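You operate a simulated robot arm through the tools that you are given. There is no shell and no other tool. Be economical: measure what you need, move in short steps, check, and stop when the job is done.

Carry out the task below with a simulated robot arm. There is one attempt and no reset: what you move stays moved.

TASK
Thread both strap ends through the gold buckle and lock it.
Fine: seat the buckle on the block, push the green end and the black end fully through, then turn the cam shut.
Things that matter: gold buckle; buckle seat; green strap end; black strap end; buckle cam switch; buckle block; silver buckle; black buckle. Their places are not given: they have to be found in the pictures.

It is judged by the outcome, as a careful person would: the job done as asked, and still so three seconds after it is handed in. It fails if anything else is knocked over, pushed out of place, dropped, spilled or broken.

THE ROBOT
A 6-joint arm with a two-finger parallel gripper, fixed in place. Base frame: the origin is at the foot of the arm, x ahead of it, y to its left, z up; the work surface is at about z = 0.88. Lengths are in m, angles in degrees, forces in N, time in s.
With the tool pointing down near the work surface it reaches from about 0.24 to 0.64 m from the base axis. Its first joint turns from -66.0 to 66.0 degrees. Payload 2.7 kg.
Tool frame: the origin (TCP) lies between the finger pads and is the grasp point; the fingertips stand 0.023 m ahead of it; z points along the fingers, y is the line along which they close. The gripper opens to 0.094 m. The fingers are 0.038 m wide and 0.01 m thick; the gripper's body (0.054 by 0.096 m) begins 0.039 m behind the TCP.
Orientation is that of the tool frame in the base frame, as a unit quaternion [x, y, z, w]. With the fingers straight down and closing along the base's y, the tool's x points along the base's -x, its y along +y and its z along -z.

THE INTERFACE
- The arm moves only by the tool apply_moves. Its argument "moves" is a list of rows, each an object of numbers (a shift or turn left out is 0, a gripper value left out holds the last): "tx", "ty", "tz": the shift along the base's x, y, z in m; "rx", "ry", "rz": the turn, a rotation vector about the base's x, y, z in degrees; "grip": the closure, from 0 (fully open) to 1 (shut). In form: [{"tx": .., "ty": .., "tz": .., "rx": .., "ry": .., "rz": .., "grip": ..}, ...]. A call has 1 to 10 rows; each row is the pose to reach, as a shift and turn from the pose commanded when the call began. A row lasts 0.2 s, in which the tool goes at most 0.05 m and 8.6 degrees; a call with a longer step from one row to the next is refused whole, and so is a gripper value outside its range. A pose out of reach is approached as far as the arm can. The call stops where the force on the tool passes 90 N (or 10 N more than at its start, if that is more) or the arm is blocked; 0.2 s more then pass. The fingers move at their own pace (about 0.045 m/s each) and stop on an object; they squeeze with about 44 N. The grip force told is the motor's: it shows also when the fingers shut on nothing. Time passes only in rows, and 0.2 s behind the last, so rows that repeat a pose let the fingers close. It gives the time, the measured TCP pose, the force on the tool (base axes), the opening and the grip force at its end, in the units of the frame above (readings bear some noise).
- Cameras (640 x 400 px; columns grow to the right, rows downward): "scene" is fixed at [0.0578, -0.412, 1.4287]; the picture's right is [0.89, -0.45, 0.00], its down [-0.18, -0.36, -0.91] and it looks along [0.41, 0.82, -0.41] (base axes); focal length 314 px, centre (320, 200). "wrist" rides on the gripper at [-0.039, 0, -0.044] in the tool frame; the picture's right is [0.00, -1.00, 0.00], its down [0.97, 0.00, -0.24] and it looks along [0.24, 0.00, 0.97] (tool axes); focal length 218 px, centre (320, 200).
- capture(camera): a new picture of that camera. No time passes.
- point_at(camera, pixels): for up to 12 pixels [column, row] of the newest picture of that camera ("zoom" is the newest enlarged one), the place [x, y, z] in the base frame of the surface seen there, good to about 0.003 m, but the place of the scene camera against the robot may be out by one fixed shift of up to 0.018 m in any direction. No time passes.
- close_up(camera, box): a new picture of the part [left, top, right, bottom] of that camera's present view, enlarged. No time passes.
- finish_job(): hands the job in; it is judged then, once.

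Work in short steps. Measure before you move; look again where a grasp or a placing could have gone wrong, and mend it. You have 80 turns and 46 pictures in all, those below and enlarged ones among them. Open the gripper and draw the arm clear of the work before you hand the job in, unless the task says otherwise; then end with one line.

The tools are called as name(argument=value, ...) on one line, values as JSON. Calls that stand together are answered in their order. apply_moves: Moves the arm, as the interface text tells. Its arguments: {"type":"object","properties":{"moves":{"type":"array","items":{"type":"object","properties":{"tx":{"type":"number"},"ty":{"type":"number"},"tz":{"type":"number"},"rx":{"type":"number"},"ry":{"type":"number"},"rz":{"type":"number"},"grip":{"type":"number"}}}}},"required":["moves"]} The other tools are called the same way: capture (camera) takes a picture; point_at (camera, pixels) gives the place of the surface under pixels of a picture; close_up (camera, box) takes an enlarged picture of a part of a camera's view; finish_job () hands the job in.

At the start:

```text
t: 0.0
eef_pos: [0.3017, 0.1336, 1.2056]
tcp_rot: [0.0, 1.0, 0.0, 0.001]
contact_force: [-0.1, -1.5, 0.5]
grip_width: 0.0941
gripper_force: 0.1
```

scene: 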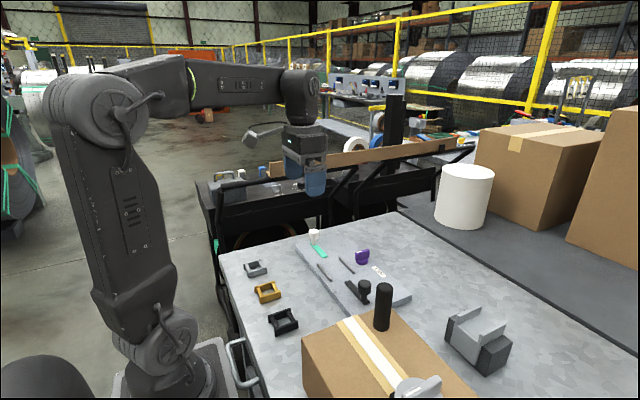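
wrist: 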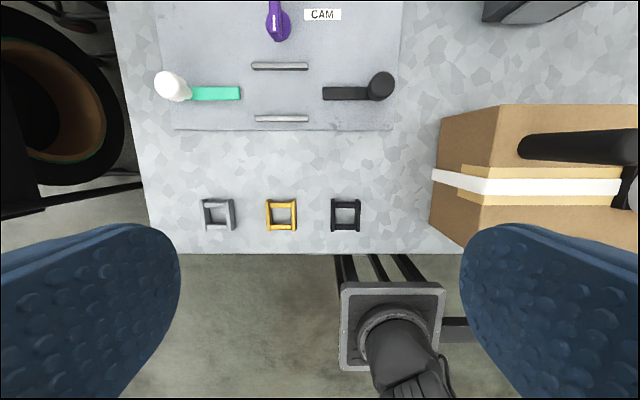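

The wrist picture shows three buckles (gold at 281,215), a board with two rails, green strap, black strap, and a purple cam. I take enlarged views to measure them.

close_up(camera="wrist", box=[140, 0, 420, 175])

close_up(camera="scene", box=[220, 220, 420, 345])

point_at(camera="wrist", pixels=[[268, 215], [295, 215], [281, 202], [281, 228], [281, 215], [280, 66], [281, 118], [238, 93], [325, 93], [170, 82], [381, 86], [278, 25]])

```text
2.29 times, centred on (280, 88) of wrist
```

zoom: 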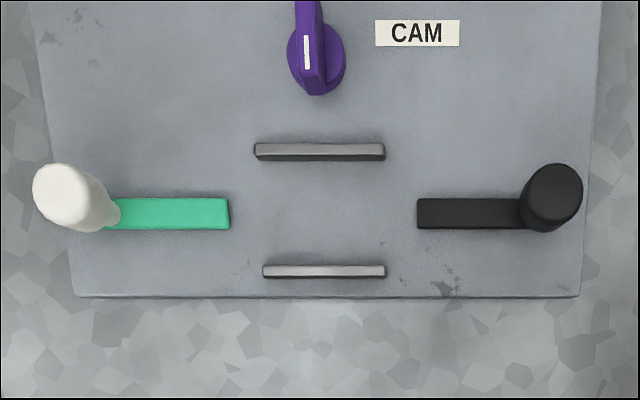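

```text
3.20 times, centred on (320, 282) of scene
```

zoom: 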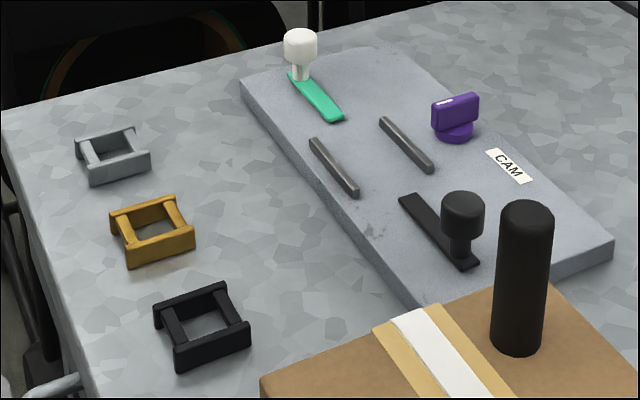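

```text
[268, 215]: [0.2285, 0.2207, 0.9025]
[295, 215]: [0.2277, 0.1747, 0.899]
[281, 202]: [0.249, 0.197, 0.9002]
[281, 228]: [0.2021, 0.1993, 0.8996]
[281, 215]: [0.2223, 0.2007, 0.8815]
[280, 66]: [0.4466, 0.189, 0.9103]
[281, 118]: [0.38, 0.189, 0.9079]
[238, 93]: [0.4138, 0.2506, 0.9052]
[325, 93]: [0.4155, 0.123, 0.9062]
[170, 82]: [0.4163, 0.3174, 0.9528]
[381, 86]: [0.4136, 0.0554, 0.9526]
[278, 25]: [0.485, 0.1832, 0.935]
```

The gold buckle's centre is near (0.225, 0.198), with its top near 0.90. I move above it for a closer look.

apply_moves(moves=[{"tx": -0.02, "ty": 0.02, "tz": -0.03}, {"tx": -0.04, "ty": 0.04, "tz": -0.06}, {"tx": -0.06, "ty": 0.055, "tz": -0.09}, {"tx": -0.077, "ty": 0.064, "tz": -0.12}, {"tx": -0.077, "ty": 0.064, "tz": -0.16}])

capture(camera="wrist")

```text
t: 1.2
eef_pos: [0.2224, 0.1978, 1.0442]
tcp_rot: [0.0, 1.0, 0.0, 0.001]
contact_force: [0.3, 0.6, 1.5]
grip_width: 0.094
gripper_force: 0.1
```

```text
41 pictures are left
```

wrist: 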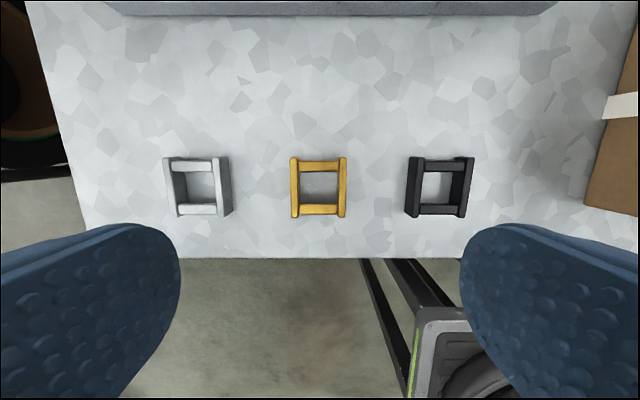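

The gold buckle spans about (290-347, 156-218). I measure its edges, and look at its side in the scene view.

point_at(camera="wrist", pixels=[[294, 170], [294, 210], [343, 170], [343, 210], [319, 165], [319, 209], [294, 158], [343, 158], [294, 216], [343, 216], [319, 185], [319, 240]])

close_up(camera="scene", box=[240, 270, 304, 310])

```text
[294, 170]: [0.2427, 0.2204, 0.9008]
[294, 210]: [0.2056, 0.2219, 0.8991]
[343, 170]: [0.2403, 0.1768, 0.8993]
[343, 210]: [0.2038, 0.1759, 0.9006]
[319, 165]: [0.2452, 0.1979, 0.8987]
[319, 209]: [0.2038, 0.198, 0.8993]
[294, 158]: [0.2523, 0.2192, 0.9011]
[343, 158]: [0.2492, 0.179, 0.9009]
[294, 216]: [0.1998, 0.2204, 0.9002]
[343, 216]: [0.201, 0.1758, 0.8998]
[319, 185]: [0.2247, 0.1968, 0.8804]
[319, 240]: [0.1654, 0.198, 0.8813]
```

```text
10.00 times, centred on (272, 290) of scene
```

zoom: 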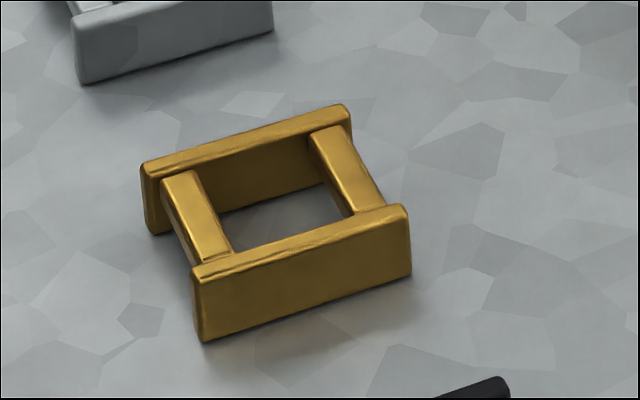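

The gold buckle is two tall plates along x, joined by crossbars. I now look at the block closely from above to find the seat, rails, straps and cam.

apply_moves(moves=[{"tx": 0.04}, {"tx": 0.08}, {"tx": 0.12}, {"tx": 0.16}, {"tx": 0.16}])

capture(camera="wrist")

close_up(camera="wrist", box=[180, 60, 460, 235])

```text
t: 2.4
eef_pos: [0.3851, 0.1969, 1.0453]
tcp_rot: [0.0, 1.0, 0.0, 0.0]
contact_force: [-0.1, 1.0, -0.5]
grip_width: 0.0938
gripper_force: 0.1
```

```text
39 pictures are left
```

wrist: 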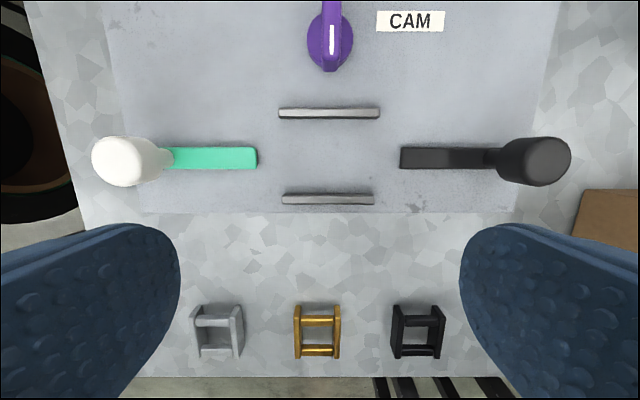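

```text
2.29 times, centred on (320, 148) of wrist
```

zoom: 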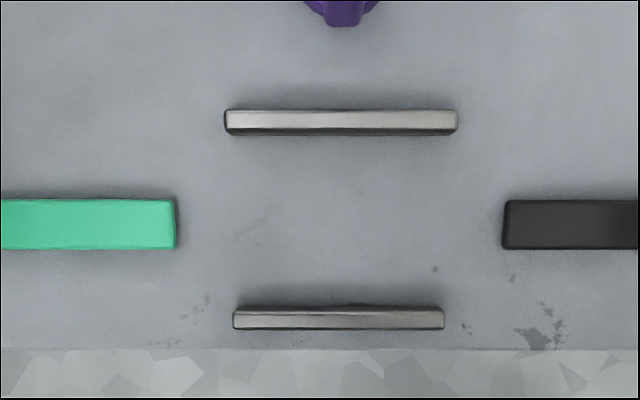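

point_at(camera="zoom", pixels=[[229, 119], [456, 119], [340, 119], [340, 131], [340, 126], [236, 318], [441, 318], [340, 322], [340, 307], [340, 220], [174, 201], [174, 247]])

point_at(camera="wrist", pixels=[[255, 158], [402, 158], [402, 149], [402, 167], [120, 160], [545, 160], [332, 12], [332, 45], [331, 62], [320, 150], [310, 50], [350, 50]])

close_up(camera="wrist", box=[280, 290, 360, 370])

```text
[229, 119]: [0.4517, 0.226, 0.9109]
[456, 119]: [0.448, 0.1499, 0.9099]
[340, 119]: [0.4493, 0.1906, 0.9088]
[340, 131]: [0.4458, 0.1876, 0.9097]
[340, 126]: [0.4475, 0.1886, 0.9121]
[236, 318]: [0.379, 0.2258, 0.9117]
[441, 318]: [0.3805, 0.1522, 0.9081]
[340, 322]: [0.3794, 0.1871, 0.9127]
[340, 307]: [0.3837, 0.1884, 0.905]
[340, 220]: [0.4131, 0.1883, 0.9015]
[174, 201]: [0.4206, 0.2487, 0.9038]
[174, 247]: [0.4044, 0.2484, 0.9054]
```

```text
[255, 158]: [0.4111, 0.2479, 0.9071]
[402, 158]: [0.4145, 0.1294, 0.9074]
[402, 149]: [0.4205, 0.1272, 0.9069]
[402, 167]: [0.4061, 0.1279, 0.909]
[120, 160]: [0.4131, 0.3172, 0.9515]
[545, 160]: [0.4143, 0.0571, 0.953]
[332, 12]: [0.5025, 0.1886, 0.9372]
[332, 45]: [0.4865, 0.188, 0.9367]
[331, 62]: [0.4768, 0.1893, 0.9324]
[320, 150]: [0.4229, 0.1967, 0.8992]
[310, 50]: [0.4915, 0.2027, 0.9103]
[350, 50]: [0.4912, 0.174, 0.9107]
```

```text
5.00 times, centred on (320, 330) of wrist
```

zoom: 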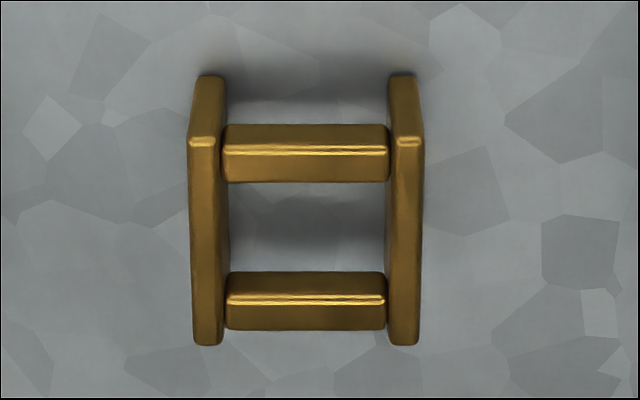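

Crossbars are raised with a gap below, so the straps (along y) must pass under them. The buckle must therefore be turned 90° so its plates lie along the rails (inner edges x≈0.384 and 0.444, centre (0.414, 0.189)). I go back over the gold buckle and lower to its upper half.

apply_moves(moves=[{"tx": -0.04, "grip": 0.25}, {"tx": -0.08}, {"tx": -0.12}, {"tx": -0.159, "ty": 0.0005}, {"tx": -0.159, "ty": 0.0005, "tz": -0.04}, {"tx": -0.159, "ty": 0.0005, "tz": -0.08}, {"tx": -0.159, "ty": 0.0005, "tz": -0.105}, {"tx": -0.159, "ty": 0.0005, "tz": -0.105}])

capture(camera="wrist")

```text
t: 4.2
eef_pos: [0.2261, 0.1984, 0.9395]
tcp_rot: [0.0, 1.0, 0.0, 0.001]
contact_force: [1.0, 0.2, 0.5]
grip_width: 0.0705
gripper_force: 0.1
```

```text
36 pictures are left
```

wrist: 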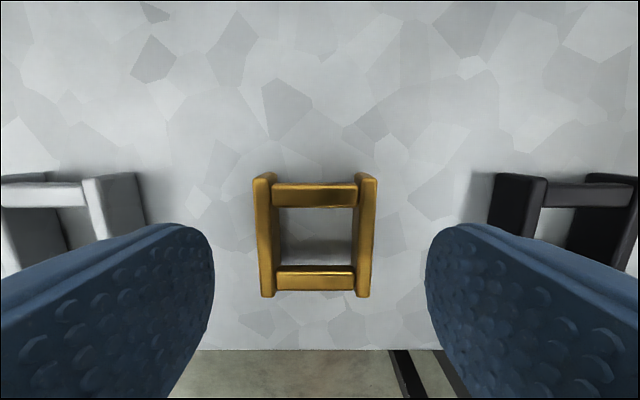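

point_at(camera="wrist", pixels=[[256, 230], [264, 230], [272, 220], [358, 220], [366, 230], [373, 230], [265, 178], [367, 178], [265, 292], [362, 292], [315, 195], [315, 272]])

```text
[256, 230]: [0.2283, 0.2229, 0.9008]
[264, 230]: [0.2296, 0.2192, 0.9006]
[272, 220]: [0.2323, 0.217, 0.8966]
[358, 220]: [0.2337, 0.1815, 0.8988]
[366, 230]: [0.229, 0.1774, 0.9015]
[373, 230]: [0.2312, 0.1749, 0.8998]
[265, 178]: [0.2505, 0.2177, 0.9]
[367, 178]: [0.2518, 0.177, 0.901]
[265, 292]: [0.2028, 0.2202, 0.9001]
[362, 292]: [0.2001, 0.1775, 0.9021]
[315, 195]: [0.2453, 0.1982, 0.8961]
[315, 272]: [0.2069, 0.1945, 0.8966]
```

Buckle centre is (0.226, 0.199), width about 0.048; well aligned. I lower to TCP z 0.9155 and close.

apply_moves(moves=[{"ty": 0.0008, "tz": -0.012}, {"ty": 0.0008, "tz": -0.024}, {"ty": 0.0008, "tz": -0.024}, {"ty": 0.0008, "tz": -0.024, "grip": 0.6}, {"ty": 0.0008, "tz": -0.024, "grip": 0.6}, {"ty": 0.0008, "tz": -0.024, "grip": 0.6}, {"ty": 0.0008, "tz": -0.024, "grip": 0.6}, {"ty": 0.0008, "tz": -0.024, "grip": 0.6}])

```text
t: 6.0
eef_pos: [0.2249, 0.1988, 0.9171]
tcp_rot: [0.0, 1.0, 0.0, 0.0]
contact_force: [0.5, -0.6, 0.0]
grip_width: 0.0488
gripper_force: 44.7
```

Gripped at 0.0488. I lift it and turn 90° about z.

apply_moves(moves=[{"tz": 0.02}, {"tz": 0.05}, {"tz": 0.08}, {"tz": 0.08, "tx": 0.03, "rz": 8}, {"tz": 0.08, "tx": 0.06, "rz": 16}, {"tz": 0.08, "tx": 0.08, "rz": 24}, {"tz": 0.08, "tx": 0.1, "rz": 32}, {"tz": 0.08, "tx": 0.12, "rz": 40}, {"tz": 0.08, "tx": 0.14, "rz": 48}, {"tz": 0.08, "tx": 0.15, "rz": 50}])

close_up(camera="scene", box=[220, 200, 420, 325])

```text
t: 8.2
eef_pos: [0.3768, 0.1996, 0.9973]
tcp_rot: [-0.423, 0.906, 0.0, -0.001]
contact_force: [0.3, 0.2, -0.2]
grip_width: 0.049
gripper_force: 44.3
```

```text
3.20 times, centred on (320, 262) of scene
```

zoom: 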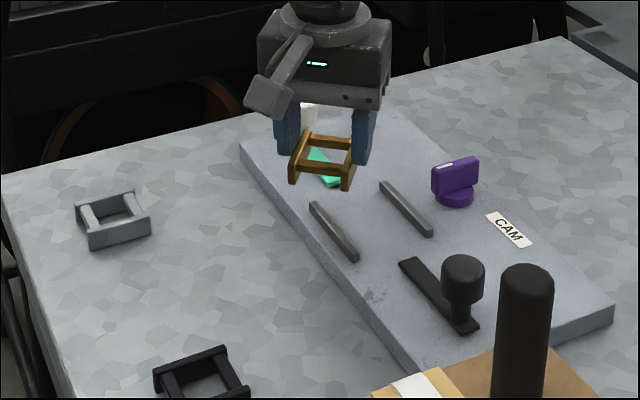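

The buckle is held and half turned. I finish the turn over the seat centre (0.414, 0.189).

apply_moves(moves=[{"tx": 0.01, "ty": -0.002, "rz": 8}, {"tx": 0.02, "ty": -0.005, "rz": 16}, {"tx": 0.03, "ty": -0.008, "rz": 24}, {"tx": 0.0385, "ty": -0.01, "rz": 32}, {"tx": 0.0385, "ty": -0.01, "rz": 40}, {"tx": 0.0385, "ty": -0.01, "rz": 40}])

capture(camera="wrist")

```text
t: 9.6
eef_pos: [0.4138, 0.1892, 0.9966]
tcp_rot: [0.708, -0.707, 0.0, 0.0]
contact_force: [0.2, -0.3, -0.4]
grip_width: 0.0489
gripper_force: 44.0
```

```text
34 pictures are left
```

wrist: 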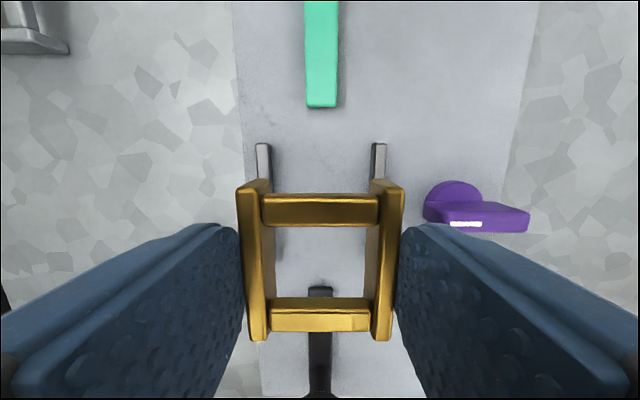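

Buckle, rails and green strap are all centred on column ~321. I lower it onto the block.

apply_moves(moves=[{"tz": -0.025}, {"tz": -0.045}, {"tz": -0.054}, {"tz": -0.057}, {"tz": -0.059}, {"tz": -0.059}])

capture(camera="wrist")

close_up(camera="scene", box=[290, 230, 386, 290])

```text
t: 11.0
eef_pos: [0.4156, 0.1887, 0.9379]
tcp_rot: [-0.707, 0.707, 0.0, 0.0]
contact_force: [0.3, 0.3, -1.4]
grip_width: 0.0487
gripper_force: 43.7
```

```text
33 pictures are left
```

wrist: 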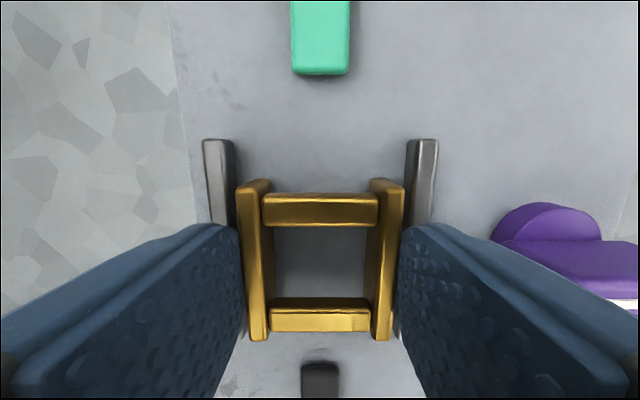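

```text
6.67 times, centred on (338, 260) of scene
```

zoom: 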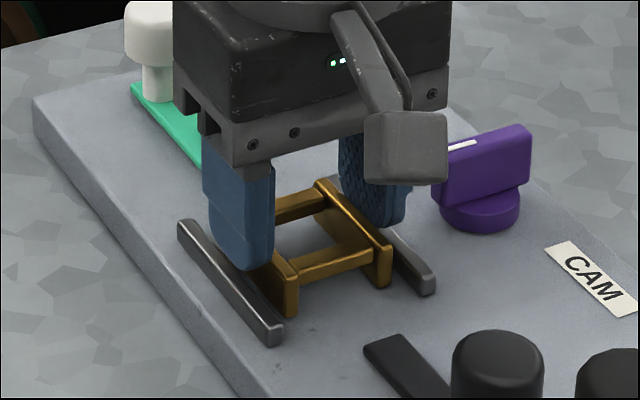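

Aligned (rails centre 320.5, buckle 320.5). I lower 2 mm more to feel for contact.

apply_moves(moves=[{"tz": -0.001}, {"tz": -0.002}, {"tz": -0.002}])

```text
t: 11.8
eef_pos: [0.4139, 0.1877, 0.9367]
tcp_rot: [0.708, -0.707, 0.0, 0.0]
contact_force: [-1.0, -1.9, 8.5]
grip_width: 0.0487
gripper_force: 43.8
```

Contact felt (8.5 N). I open to about 0.07 and lift straight up.

apply_moves(moves=[{"tz": 0.0005, "grip": 0.3}, {"tz": 0.0005, "grip": 0.3}, {"tz": 0.0005, "grip": 0.3}, {"tz": 0.02}, {"tz": 0.06}, {"tz": 0.1}, {"tz": 0.1}])

capture(camera="wrist")

close_up(camera="scene", box=[290, 230, 386, 290])

```text
t: 13.4
eef_pos: [0.4126, 0.1898, 1.0349]
tcp_rot: [0.707, -0.707, 0.0, 0.0]
contact_force: [0.3, -0.3, -0.3]
grip_width: 0.0656
gripper_force: 0.2
```

```text
31 pictures are left
```

wrist: 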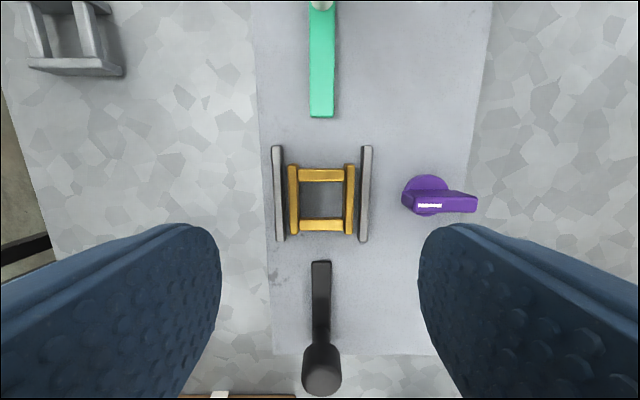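

```text
6.67 times, centred on (338, 260) of scene
```

zoom: 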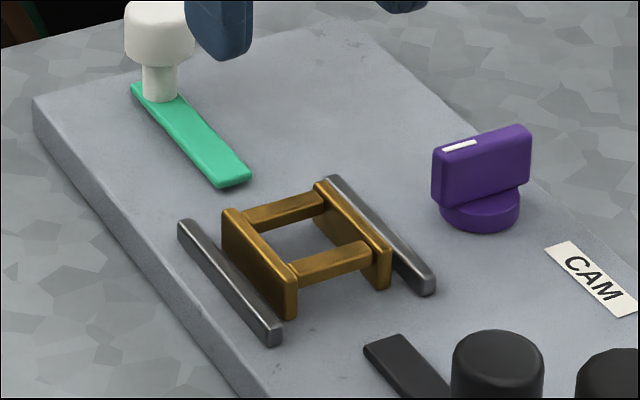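

The buckle sits between the rails. I measure its position and the knobs.

point_at(camera="wrist", pixels=[[293, 168], [350, 166], [293, 231], [350, 232], [278, 150], [367, 150], [278, 238], [364, 238], [322, 375], [321, 265], [320, 176], [320, 225]])

```text
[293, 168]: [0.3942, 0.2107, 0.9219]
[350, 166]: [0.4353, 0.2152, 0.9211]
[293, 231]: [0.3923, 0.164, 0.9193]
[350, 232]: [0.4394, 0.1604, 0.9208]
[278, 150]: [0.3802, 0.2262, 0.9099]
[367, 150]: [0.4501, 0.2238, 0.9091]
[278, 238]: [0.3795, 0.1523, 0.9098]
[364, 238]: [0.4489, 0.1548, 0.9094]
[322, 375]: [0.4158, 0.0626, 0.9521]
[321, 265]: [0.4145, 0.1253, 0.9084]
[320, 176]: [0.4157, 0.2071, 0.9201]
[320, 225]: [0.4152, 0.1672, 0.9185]
```

Buckle is centred at about (0.4145, 0.188). Now I move over the white knob of the green strap with gripper open.

apply_moves(moves=[{"ty": 0.03, "grip": 0}, {"ty": 0.06}, {"ty": 0.09}, {"ty": 0.1}, {"ty": 0.1}])

capture(camera="wrist")

close_up(camera="scene", box=[290, 210, 386, 270])

```text
t: 14.6
eef_pos: [0.4148, 0.2907, 1.0353]
tcp_rot: [0.708, -0.707, -0.001, 0.0]
contact_force: [0.1, -0.2, 0.4]
grip_width: 0.0941
gripper_force: 0.0
```

```text
29 pictures are left
```

wrist: 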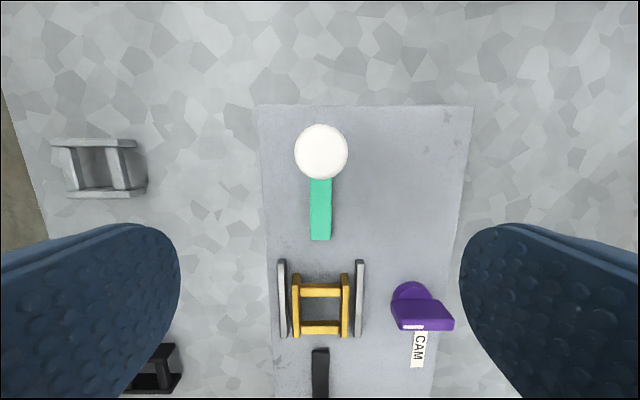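

```text
6.67 times, centred on (338, 240) of scene
```

zoom: 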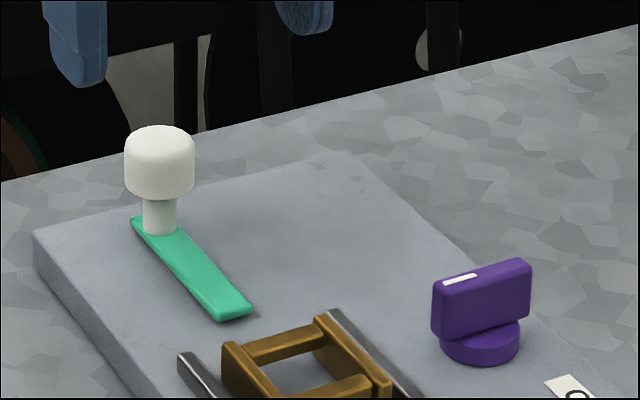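

point_at(camera="wrist", pixels=[[297, 152], [345, 152], [321, 128], [321, 174], [321, 152], [321, 236], [420, 312], [430, 326], [412, 326], [440, 322], [410, 290], [447, 322]])

point_at(camera="zoom", pixels=[[160, 140], [160, 160], [160, 190], [160, 210], [160, 228], [160, 240], [235, 305], [458, 280], [485, 275], [515, 275]])

```text
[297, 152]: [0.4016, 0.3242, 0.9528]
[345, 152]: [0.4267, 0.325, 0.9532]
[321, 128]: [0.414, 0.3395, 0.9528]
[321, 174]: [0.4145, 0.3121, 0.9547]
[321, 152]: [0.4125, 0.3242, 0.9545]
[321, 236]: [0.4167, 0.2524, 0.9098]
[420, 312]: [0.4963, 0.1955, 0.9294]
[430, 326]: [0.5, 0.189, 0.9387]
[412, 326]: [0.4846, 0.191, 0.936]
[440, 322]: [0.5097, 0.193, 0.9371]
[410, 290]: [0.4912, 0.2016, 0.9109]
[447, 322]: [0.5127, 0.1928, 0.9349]
```

```text
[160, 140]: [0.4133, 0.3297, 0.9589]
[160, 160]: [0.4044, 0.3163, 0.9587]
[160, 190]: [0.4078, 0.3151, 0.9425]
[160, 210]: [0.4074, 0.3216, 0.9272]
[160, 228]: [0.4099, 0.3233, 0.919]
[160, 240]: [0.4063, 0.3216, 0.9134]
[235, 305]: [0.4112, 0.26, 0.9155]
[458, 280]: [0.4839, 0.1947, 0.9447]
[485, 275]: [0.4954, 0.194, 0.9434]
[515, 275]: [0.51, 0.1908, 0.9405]
```

White knob: centre (0.4137, 0.325), diameter 28 mm, top 0.953. I lower around its head and grip.

apply_moves(moves=[{"ty": 0.036}, {"ty": 0.036, "tz": -0.04}, {"ty": 0.036, "tz": -0.07}, {"ty": 0.036, "tz": -0.082}, {"ty": 0.036, "tz": -0.082, "grip": 0.8}, {"ty": 0.036, "tz": -0.082}, {"ty": 0.036, "tz": -0.082}, {"ty": 0.036, "tz": -0.082}, {"ty": 0.036, "tz": -0.082}, {"ty": 0.036, "tz": -0.082}])

```text
t: 16.8
eef_pos: [0.4148, 0.3242, 0.955]
tcp_rot: [-0.707, 0.707, -0.001, 0.0]
contact_force: [0.8, -0.7, -1.0]
grip_width: 0.0303
gripper_force: 44.8
```

Gripped at 0.030. I push in -y by 30 mm, before reaching the buckle, watching force.

apply_moves(moves=[{"ty": -0.008}, {"ty": -0.016}, {"ty": -0.023}, {"ty": -0.03}, {"ty": -0.03}])

capture(camera="wrist")

close_up(camera="scene", box=[290, 220, 386, 280])

```text
t: 18.0
eef_pos: [0.4148, 0.2955, 0.9534]
tcp_rot: [-0.707, 0.707, -0.001, 0.002]
contact_force: [16.5, 0.8, 7.2]
grip_width: 0.0304
gripper_force: 44.7
```

```text
27 pictures are left
```

wrist: 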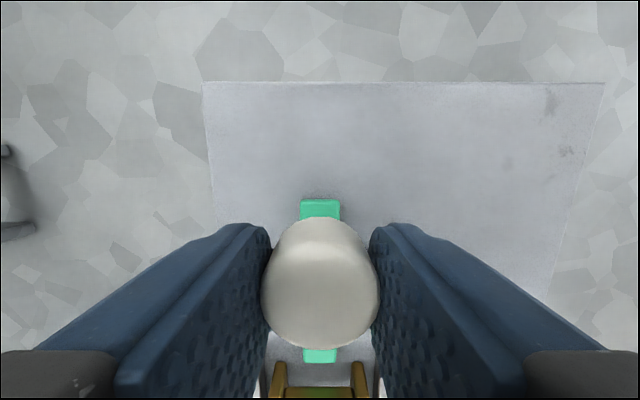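

```text
6.67 times, centred on (338, 250) of scene
```

zoom: 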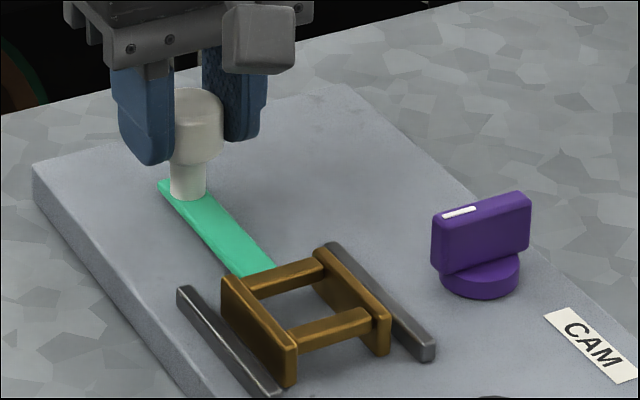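

The strap slides well and its tip is at the buckle mouth; a sideways force of 16 N shows the slide lies ~1 mm toward +x. I shift a bit and push on.

apply_moves(moves=[{"tx": 0.0012, "tz": 0.0005}, {"tx": 0.0012, "tz": 0.0005, "ty": -0.006}, {"tx": 0.0012, "tz": 0.0005, "ty": -0.012}, {"tx": 0.0012, "tz": 0.0005, "ty": -0.012}])

```text
t: 19.0
eef_pos: [0.4141, 0.2832, 0.9544]
tcp_rot: [0.707, -0.707, 0.0, 0.0]
contact_force: [-0.1, 1.4, 9.9]
grip_width: 0.0305
gripper_force: 45.2
```

Side force gone. I push on in small steps.

apply_moves(moves=[{"ty": -0.006, "tz": 0.0005}, {"ty": -0.012, "tz": 0.0005}, {"ty": -0.018, "tz": 0.0005}, {"ty": -0.018, "tz": 0.0005}])

close_up(camera="scene", box=[290, 220, 386, 280])

```text
t: 20.0
eef_pos: [0.4152, 0.2636, 0.9546]
tcp_rot: [-0.707, 0.707, 0.0, -0.001]
contact_force: [-1.8, 11.5, 1.6]
grip_width: 0.0304
gripper_force: 37.3
```

```text
6.67 times, centred on (338, 250) of scene
```

zoom: 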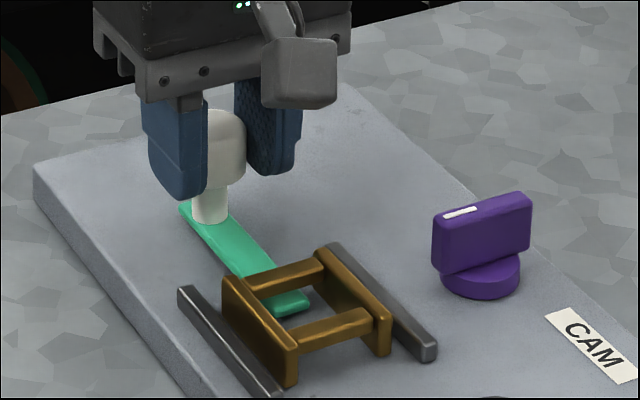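

The tip is at the buckle's centre and 11 N now opposes me, perhaps the stop. I push 2–4 mm more to tell.

apply_moves(moves=[{"ty": -0.002}, {"ty": -0.004}, {"ty": -0.004}])

```text
t: 20.8
eef_pos: [0.4142, 0.2645, 0.9545]
tcp_rot: [0.707, -0.707, -0.001, -0.002]
contact_force: [4.0, 35.5, -6.9]
grip_width: 0.0303
gripper_force: 45.1
```

Firm stop: the slide is at its end (knob at y≈0.264). I relax the push, open and rise.

apply_moves(moves=[{"ty": 0.003}, {"ty": 0.003, "grip": 0.3}, {"ty": 0.003}, {"ty": 0.003}, {"ty": 0.003}, {"ty": 0.003, "tz": 0.04}, {"ty": 0.003, "tz": 0.08}, {"ty": -0.03, "tz": 0.08}, {"ty": -0.06, "tz": 0.08}, {"ty": -0.06, "tz": 0.08}])

capture(camera="wrist")

```text
t: 23.0
eef_pos: [0.4146, 0.2005, 1.0359]
tcp_rot: [0.707, -0.707, 0.0, 0.0]
contact_force: [0.5, -0.8, -0.4]
grip_width: 0.0656
gripper_force: 0.0
```

```text
24 pictures are left
```

wrist: 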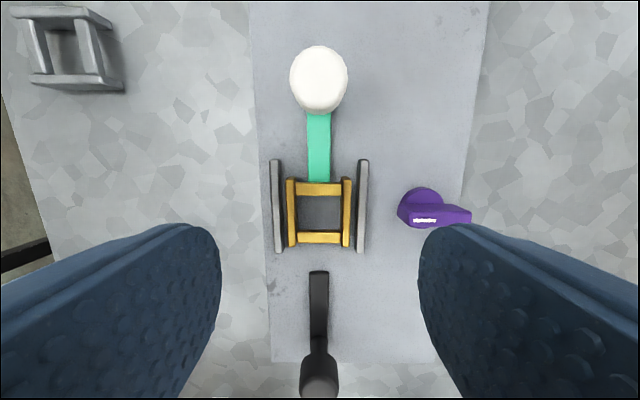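

The green tip isn't visible past the crossbar here; I check whether it moved back.

point_at(camera="wrist", pixels=[[320, 75], [320, 50], [320, 104], [320, 188], [320, 240], [290, 182], [347, 182], [291, 243], [346, 243], [318, 380]])

close_up(camera="scene", box=[290, 220, 386, 280])

```text
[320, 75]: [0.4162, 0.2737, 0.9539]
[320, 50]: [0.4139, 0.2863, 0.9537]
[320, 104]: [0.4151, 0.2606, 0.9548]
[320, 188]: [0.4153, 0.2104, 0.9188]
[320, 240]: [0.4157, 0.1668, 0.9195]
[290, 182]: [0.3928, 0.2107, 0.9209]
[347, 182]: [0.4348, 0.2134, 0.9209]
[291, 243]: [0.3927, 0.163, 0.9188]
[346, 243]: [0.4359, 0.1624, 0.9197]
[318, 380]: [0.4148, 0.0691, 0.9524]
```

```text
6.67 times, centred on (338, 250) of scene
```

zoom: 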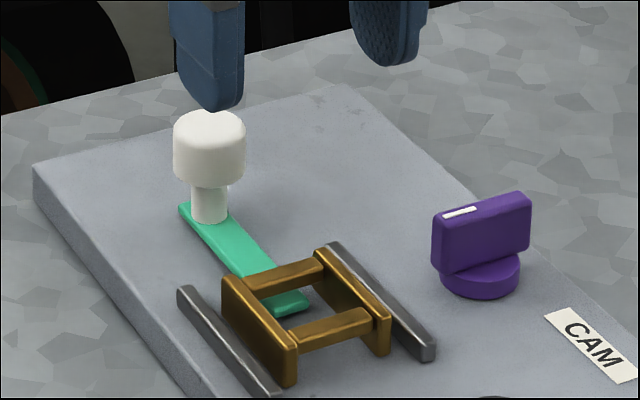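

Knob reads y≈0.2735, 9 mm behind the TCP at release, so the fingers slipped on it by 9 mm; I must make sure the stop is real. I push from behind the knob with shut fingers: first go behind it.

apply_moves(moves=[{"ty": 0.04, "grip": 1.0}, {"ty": 0.08}, {"ty": 0.118}, {"ty": 0.118, "tz": -0.03}, {"ty": 0.118, "tz": -0.06}, {"ty": 0.118, "tz": -0.086}, {"ty": 0.118, "tz": -0.086}])

close_up(camera="scene", box=[290, 210, 386, 270])

```text
t: 24.6
eef_pos: [0.4133, 0.3181, 0.9494]
tcp_rot: [-0.707, 0.707, 0.001, 0.0]
contact_force: [0.2, -1.0, -0.1]
grip_width: 0.0001
gripper_force: 42.6
```

```text
6.67 times, centred on (338, 240) of scene
```

zoom: 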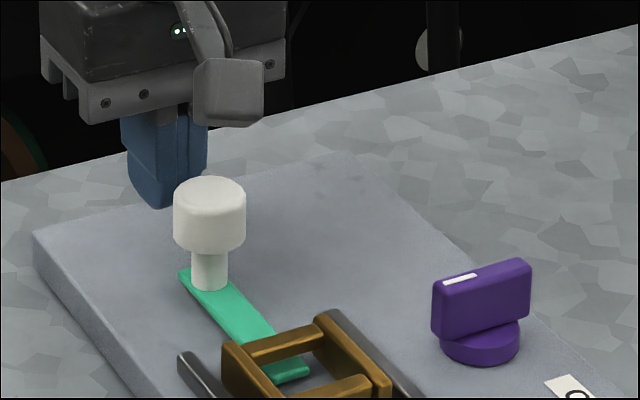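

Fingers are behind the knob. I push toward -y in small steps.

apply_moves(moves=[{"ty": -0.005}, {"ty": -0.01}, {"ty": -0.014}, {"ty": -0.017}, {"ty": -0.02}, {"ty": -0.02}])

```text
t: 26.0
eef_pos: [0.4151, 0.3097, 0.9498]
tcp_rot: [0.71, -0.705, -0.003, -0.01]
contact_force: [14.0, 73.6, -32.7]
grip_width: 0.0
gripper_force: 42.9
```

Blocked at 73 N without moving: a real end stop. I back off, rise and look.

apply_moves(moves=[{"ty": 0.01}, {"ty": 0.02}, {"ty": 0.02, "tz": 0.04}, {"ty": 0.02, "tz": 0.08}, {"ty": -0.02, "tz": 0.086}, {"ty": -0.06, "tz": 0.086}, {"ty": -0.1, "tz": 0.086}, {"ty": -0.14, "tz": 0.086}, {"ty": -0.18, "tz": 0.086, "grip": 0}, {"ty": -0.18, "tz": 0.086}])

capture(camera="wrist")

close_up(camera="scene", box=[300, 230, 396, 290])

```text
t: 28.2
eef_pos: [0.4166, 0.1172, 1.0354]
tcp_rot: [-0.707, 0.707, 0.0, 0.0]
contact_force: [0.2, -0.5, 0.3]
grip_width: 0.0507
gripper_force: 0.1
```

```text
21 pictures are left
```

wrist: 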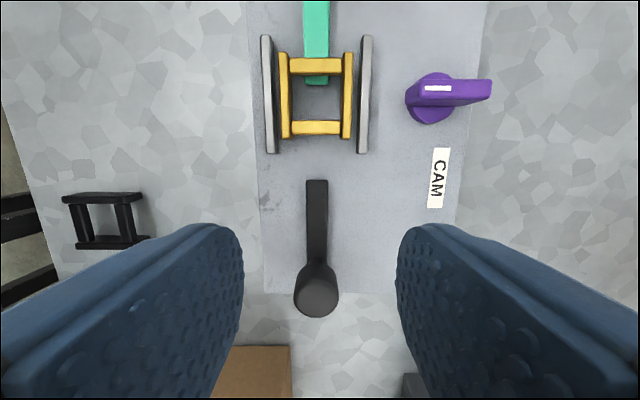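

```text
6.67 times, centred on (348, 260) of scene
```

zoom: 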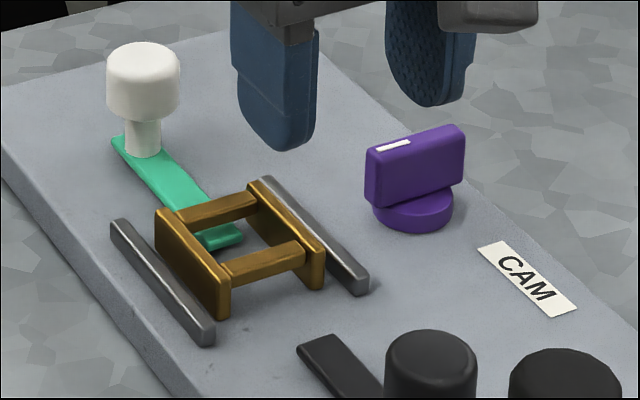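

Green is in, buckle still seated. Now measure the black knob and the box near it at (260,370).

point_at(camera="wrist", pixels=[[317, 270], [317, 292], [317, 312], [297, 292], [336, 292], [317, 182], [285, 352], [285, 390], [240, 365], [410, 385], [316, 82], [316, 128]])

capture(camera="scene")

```text
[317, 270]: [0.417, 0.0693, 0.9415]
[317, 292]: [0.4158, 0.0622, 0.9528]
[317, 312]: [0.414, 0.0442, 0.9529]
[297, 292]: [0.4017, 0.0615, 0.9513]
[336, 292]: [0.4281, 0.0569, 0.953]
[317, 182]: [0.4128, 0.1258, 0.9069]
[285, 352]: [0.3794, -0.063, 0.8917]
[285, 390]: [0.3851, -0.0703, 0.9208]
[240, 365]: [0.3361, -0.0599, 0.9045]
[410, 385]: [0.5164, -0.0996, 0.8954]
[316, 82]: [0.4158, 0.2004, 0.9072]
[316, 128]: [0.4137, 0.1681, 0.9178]
```

```text
19 pictures are left
```

scene: 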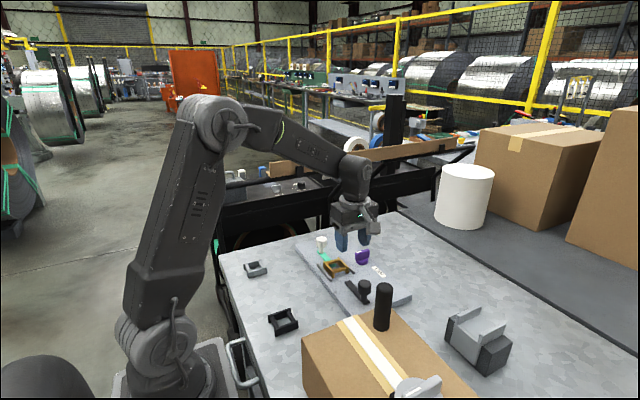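

point_at(camera="scene", pixels=[[384, 287], [384, 325], [360, 317], [304, 357], [470, 395], [410, 385], [350, 330]])

```text
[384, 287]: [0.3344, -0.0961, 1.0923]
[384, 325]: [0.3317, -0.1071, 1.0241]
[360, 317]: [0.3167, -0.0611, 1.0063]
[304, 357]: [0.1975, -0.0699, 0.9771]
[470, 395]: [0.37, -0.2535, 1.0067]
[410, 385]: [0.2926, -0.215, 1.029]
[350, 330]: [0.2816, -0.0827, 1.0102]
```

Box edge is at y≈-0.065 and post at (0.335, -0.10), so there is room. I go behind the black knob (rear edge y≈0.044) with shut fingers.

apply_moves(moves=[{"ty": -0.035, "grip": 1.0}, {"ty": -0.07}, {"ty": -0.102}, {"ty": -0.102}, {"ty": -0.102, "tz": -0.03}, {"ty": -0.102, "tz": -0.06}, {"ty": -0.102, "tz": -0.086}, {"ty": -0.102, "tz": -0.086}])

close_up(camera="scene", box=[310, 235, 422, 305])

```text
t: 30.0
eef_pos: [0.4161, 0.0159, 0.9468]
tcp_rot: [-0.707, 0.708, 0.0, -0.001]
contact_force: [-0.6, -0.3, 0.1]
grip_width: 0.0
gripper_force: 42.6
```

```text
5.71 times, centred on (366, 270) of scene
```

zoom: 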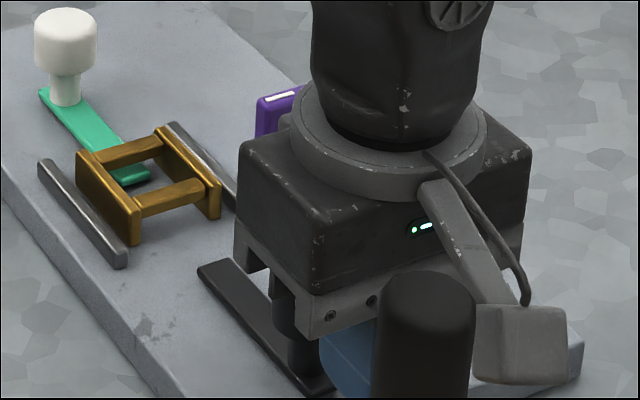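

In place behind the black knob. I push +y in small steps, expecting about 52 mm of travel.

apply_moves(moves=[{"ty": 0.006}, {"ty": 0.012}, {"ty": 0.018}, {"ty": 0.024}, {"ty": 0.03}, {"ty": 0.036}, {"ty": 0.042}, {"ty": 0.048}, {"ty": 0.053}, {"ty": 0.053}])

close_up(camera="scene", box=[310, 235, 422, 305])

```text
t: 32.2
eef_pos: [0.4148, 0.0696, 0.9492]
tcp_rot: [0.707, -0.707, 0.0, 0.001]
contact_force: [0.0, 0.0, -0.3]
grip_width: 0.0003
gripper_force: 43.0
```

```text
5.71 times, centred on (366, 270) of scene
```

zoom: 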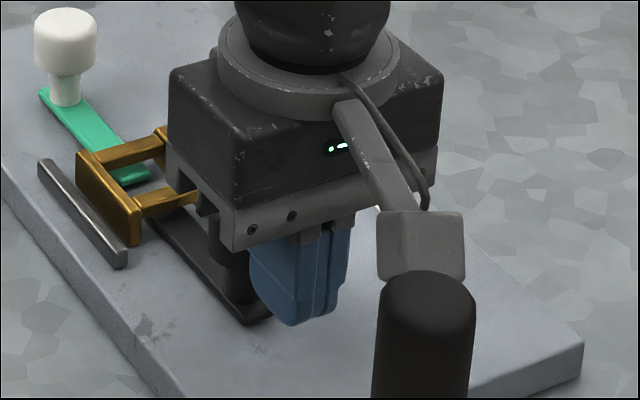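

The black tip is entering under the crossbar with no force yet. I push on until the stop.

apply_moves(moves=[{"ty": 0.004}, {"ty": 0.008}, {"ty": 0.011}, {"ty": 0.014}, {"ty": 0.017}, {"ty": 0.02}, {"ty": 0.02}])

```text
t: 33.2
eef_pos: [0.4151, 0.0699, 0.9486]
tcp_rot: [-0.704, 0.71, -0.004, -0.009]
contact_force: [-3.9, -18.4, 6.7]
grip_width: 0.0001
gripper_force: 42.7
stopped in row 5: the force on the tool passed its limit (the readings are from after the stop); the commanded pose is now the measured one
```

Blocked again with >90 N at TCP y≈0.070 – likely the end stop. I back off, rise and measure.

apply_moves(moves=[{"ty": -0.01}, {"ty": -0.015}, {"ty": -0.015, "tz": 0.04}, {"ty": -0.015, "tz": 0.086}, {"ty": 0.02, "tz": 0.086}, {"ty": 0.05, "tz": 0.086}, {"ty": 0.08, "tz": 0.086}, {"ty": 0.11, "tz": 0.086}, {"ty": 0.12, "tz": 0.086}, {"ty": 0.12, "tz": 0.086}])

capture(camera="wrist")

close_up(camera="scene", box=[310, 235, 406, 295])

```text
t: 35.4
eef_pos: [0.4143, 0.1934, 1.0341]
tcp_rot: [-0.704, 0.71, -0.003, -0.008]
contact_force: [0.1, -0.9, 0.1]
grip_width: 0.0
gripper_force: 42.1
```

```text
16 pictures are left
```

wrist: 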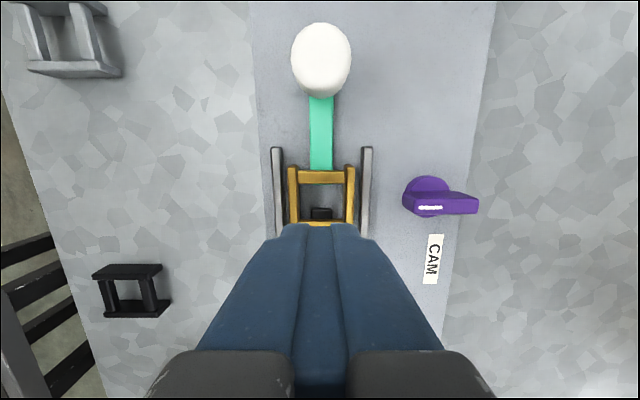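

```text
6.67 times, centred on (358, 265) of scene
```

zoom: 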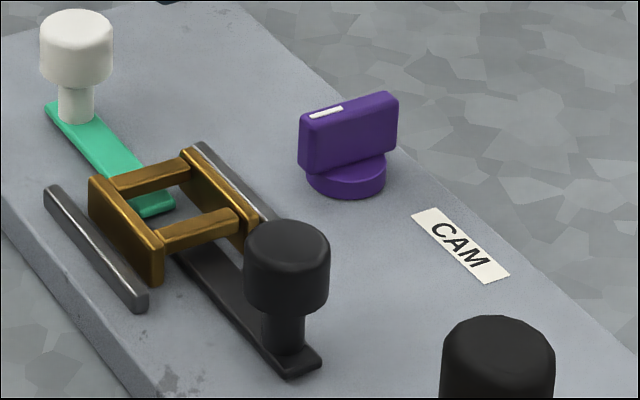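

Both tips are inside. I measure the tips and knobs; the cam mark, too.

point_at(camera="wrist", pixels=[[321, 210], [314, 213], [321, 60], [321, 26], [321, 95], [430, 208], [476, 205], [408, 205], [425, 182], [290, 172], [350, 168], [320, 177]])

point_at(camera="zoom", pixels=[[76, 25], [286, 238], [168, 206], [140, 210], [286, 290], [76, 60], [340, 110], [395, 97], [302, 125], [52, 112], [312, 368]])

```text
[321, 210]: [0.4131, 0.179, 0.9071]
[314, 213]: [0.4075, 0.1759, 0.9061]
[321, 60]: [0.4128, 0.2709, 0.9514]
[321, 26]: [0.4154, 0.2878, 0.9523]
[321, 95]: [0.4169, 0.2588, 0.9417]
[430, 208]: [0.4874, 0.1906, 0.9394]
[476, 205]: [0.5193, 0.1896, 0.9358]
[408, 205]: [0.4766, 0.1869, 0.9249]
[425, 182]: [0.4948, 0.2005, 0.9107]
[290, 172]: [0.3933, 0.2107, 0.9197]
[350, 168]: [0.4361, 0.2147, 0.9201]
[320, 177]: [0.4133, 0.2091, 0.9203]
```

```text
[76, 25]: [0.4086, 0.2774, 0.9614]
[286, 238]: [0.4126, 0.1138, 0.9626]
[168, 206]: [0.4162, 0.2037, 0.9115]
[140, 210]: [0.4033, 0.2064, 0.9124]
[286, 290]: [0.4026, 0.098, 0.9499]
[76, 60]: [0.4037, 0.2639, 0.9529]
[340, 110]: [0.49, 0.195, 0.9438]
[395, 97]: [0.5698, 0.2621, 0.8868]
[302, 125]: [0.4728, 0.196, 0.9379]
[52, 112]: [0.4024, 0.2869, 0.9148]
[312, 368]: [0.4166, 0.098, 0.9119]
```

Tips lie symmetric about the buckle centre (0.200 and 0.179), both at their stops. Next is the cam: blade along x from 0.475 to 0.519 at y≈0.189. I straighten the small tilt, move over it and turn the gripper back so it closes along y.

apply_moves(moves=[{"rx": 0.9, "ry": -0.4, "rz": 0.5, "tz": 0.01, "grip": 0.2}, {"rx": 0.9, "ry": -0.4, "rz": 0.5, "tz": 0.02, "tx": 0.03}, {"rx": 0.9, "ry": -0.4, "rz": 0.5, "tz": 0.02, "tx": 0.05, "ty": -0.004}, {"rx": 0.9, "ry": -0.4, "rz": 0.5, "tz": 0.02, "tx": 0.05, "ty": -0.004}])

apply_moves(moves=[{"rz": -8}, {"rz": -16}, {"rz": -24}, {"rz": -32}, {"rz": -40}, {"rz": -48}, {"rz": -56}, {"rz": -64}, {"rz": -72}, {"rz": -80}])

apply_moves(moves=[{"rz": -8}, {"rz": -10}, {"rz": -10}])

capture(camera="wrist")

```text
t: 36.4
eef_pos: [0.4659, 0.1892, 1.0542]
tcp_rot: [0.707, -0.707, 0.0, -0.001]
contact_force: [0.1, -0.6, -0.2]
grip_width: 0.0752
gripper_force: 0.1
```

```text
t: 38.6
eef_pos: [0.466, 0.1873, 1.0558]
tcp_rot: [-0.088, 0.996, 0.0, 0.001]
contact_force: [0.1, 0.6, 0.5]
grip_width: 0.075
gripper_force: 0.0
```

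```text
t: 39.4
eef_pos: [0.4664, 0.1887, 1.0547]
tcp_rot: [0.0, 1.0, 0.0, 0.001]
contact_force: [0.2, -0.2, 1.0]
grip_width: 0.0752
gripper_force: 0.0
```

```text
14 pictures are left
```

wrist: 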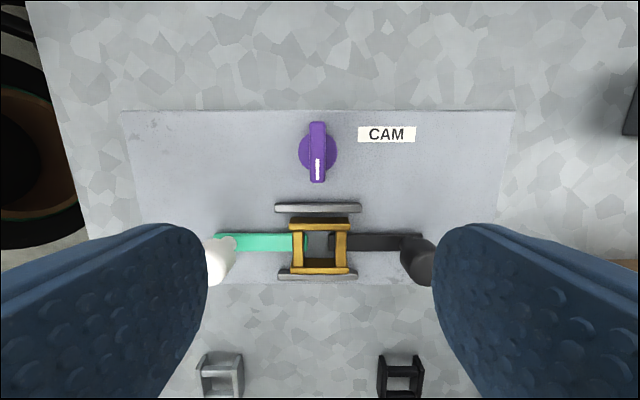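

point_at(camera="wrist", pixels=[[318, 126], [318, 178], [312, 150], [324, 150], [303, 153], [333, 153], [318, 152]])

close_up(camera="wrist", box=[200, 100, 440, 300])

```text
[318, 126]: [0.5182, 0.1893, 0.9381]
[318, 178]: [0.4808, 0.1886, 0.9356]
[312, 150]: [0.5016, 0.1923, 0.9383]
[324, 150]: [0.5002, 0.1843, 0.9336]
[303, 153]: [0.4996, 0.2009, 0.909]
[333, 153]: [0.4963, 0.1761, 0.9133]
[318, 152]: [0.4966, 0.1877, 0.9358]
```

```text
2.00 times, centred on (320, 200) of wrist
```

zoom: 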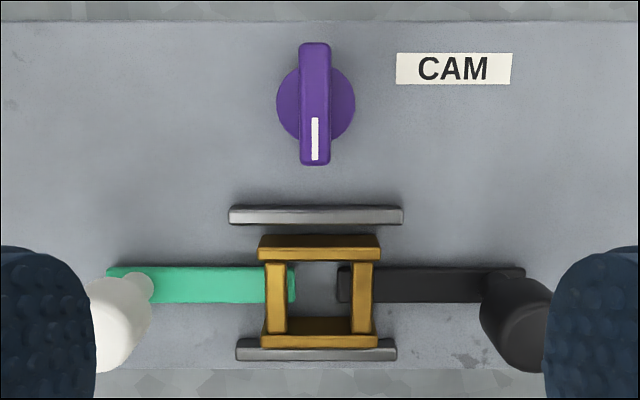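

Cam axis is about (0.498, 0.1885), blade top 0.937. I move over it and lower, fingers either side of the blade, then close.

apply_moves(moves=[{"tx": 0.032}, {"tx": 0.032, "tz": -0.04}, {"tx": 0.032, "tz": -0.08}, {"tx": 0.032, "tz": -0.114}, {"tx": 0.032, "tz": -0.114, "grip": 1.0}, {"tx": 0.032, "tz": -0.114}, {"tx": 0.032, "tz": -0.114}, {"tx": 0.032, "tz": -0.114}, {"tx": 0.032, "tz": -0.114}, {"tx": 0.032, "tz": -0.114}])

```text
t: 41.6
eef_pos: [0.4988, 0.1905, 0.9406]
tcp_rot: [-0.002, 1.0, 0.0, 0.001]
contact_force: [1.1, 13.4, -4.9]
grip_width: 0.0119
gripper_force: 44.9
```

Blade gripped (0.012). I ease the 13 N side force and try a small clockwise turn to feel which way the cam is free.

apply_moves(moves=[{"ty": 0.0015}, {"ty": 0.0015, "rz": -4}, {"ty": 0.0015, "rz": -8}, {"ty": 0.0015, "rz": -12}, {"ty": 0.0015, "rz": -12}])

```text
t: 42.8
eef_pos: [0.4976, 0.1901, 0.9415]
tcp_rot: [0.105, 0.994, 0.001, 0.001]
contact_force: [12.5, 13.2, 1.8]
grip_width: 0.0118
gripper_force: 44.5
```

It followed clockwise freely. I test the other way past the start to see whether it is stopped there.

apply_moves(moves=[{"rz": 6, "tx": 0.001}, {"rz": 12, "tx": 0.001}, {"rz": 16, "tx": 0.001}, {"rz": 20, "tx": 0.001}, {"rz": 20, "tx": 0.001}])

close_up(camera="wrist", box=[160, 100, 480, 300])

```text
t: 44.0
eef_pos: [0.4986, 0.1905, 0.9402]
tcp_rot: [-0.069, 0.998, 0.0, 0.001]
contact_force: [-3.0, 7.0, 18.3]
grip_width: 0.016
gripper_force: 45.0
```

```text
2.00 times, centred on (320, 200) of wrist
```

zoom: 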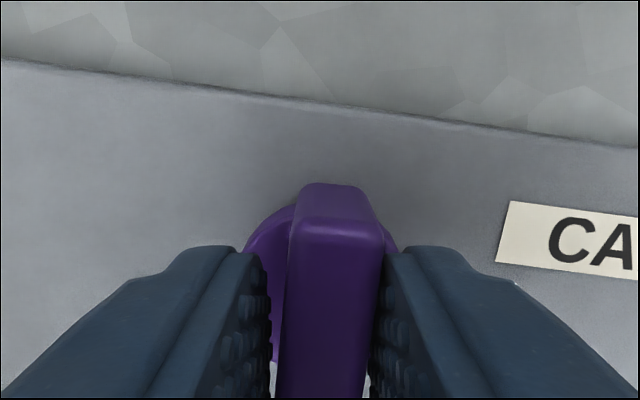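

The jaws got forced open (0.016), so counter-clockwise is stopped; shut is clockwise. I turn clockwise.

apply_moves(moves=[{"rz": -8}, {"rz": -16}, {"rz": -24}, {"rz": -32}, {"rz": -40}, {"rz": -48}, {"rz": -56}, {"rz": -64}, {"rz": -72}, {"rz": -72}])

```text
t: 46.2
eef_pos: [0.5005, 0.1917, 0.9402]
tcp_rot: [0.529, 0.848, 0.001, 0.002]
contact_force: [12.0, 26.3, 2.3]
grip_width: 0.0118
gripper_force: 44.6
```

At -64°, still following (0.0118). I ease the side force and continue.

apply_moves(moves=[{"tx": 0.001, "ty": 0.002}, {"tx": 0.001, "ty": 0.002, "rz": -8}, {"tx": 0.001, "ty": 0.002, "rz": -16}, {"tx": 0.001, "ty": 0.002, "rz": -22}, {"tx": 0.001, "ty": 0.002, "rz": -26}, {"tx": 0.001, "ty": 0.002, "rz": -26}])

```text
t: 47.6
eef_pos: [0.4992, 0.1905, 0.9408]
tcp_rot: [0.704, 0.71, -0.002, 0.001]
contact_force: [5.5, 0.8, 4.7]
grip_width: 0.0239
gripper_force: 44.9
```

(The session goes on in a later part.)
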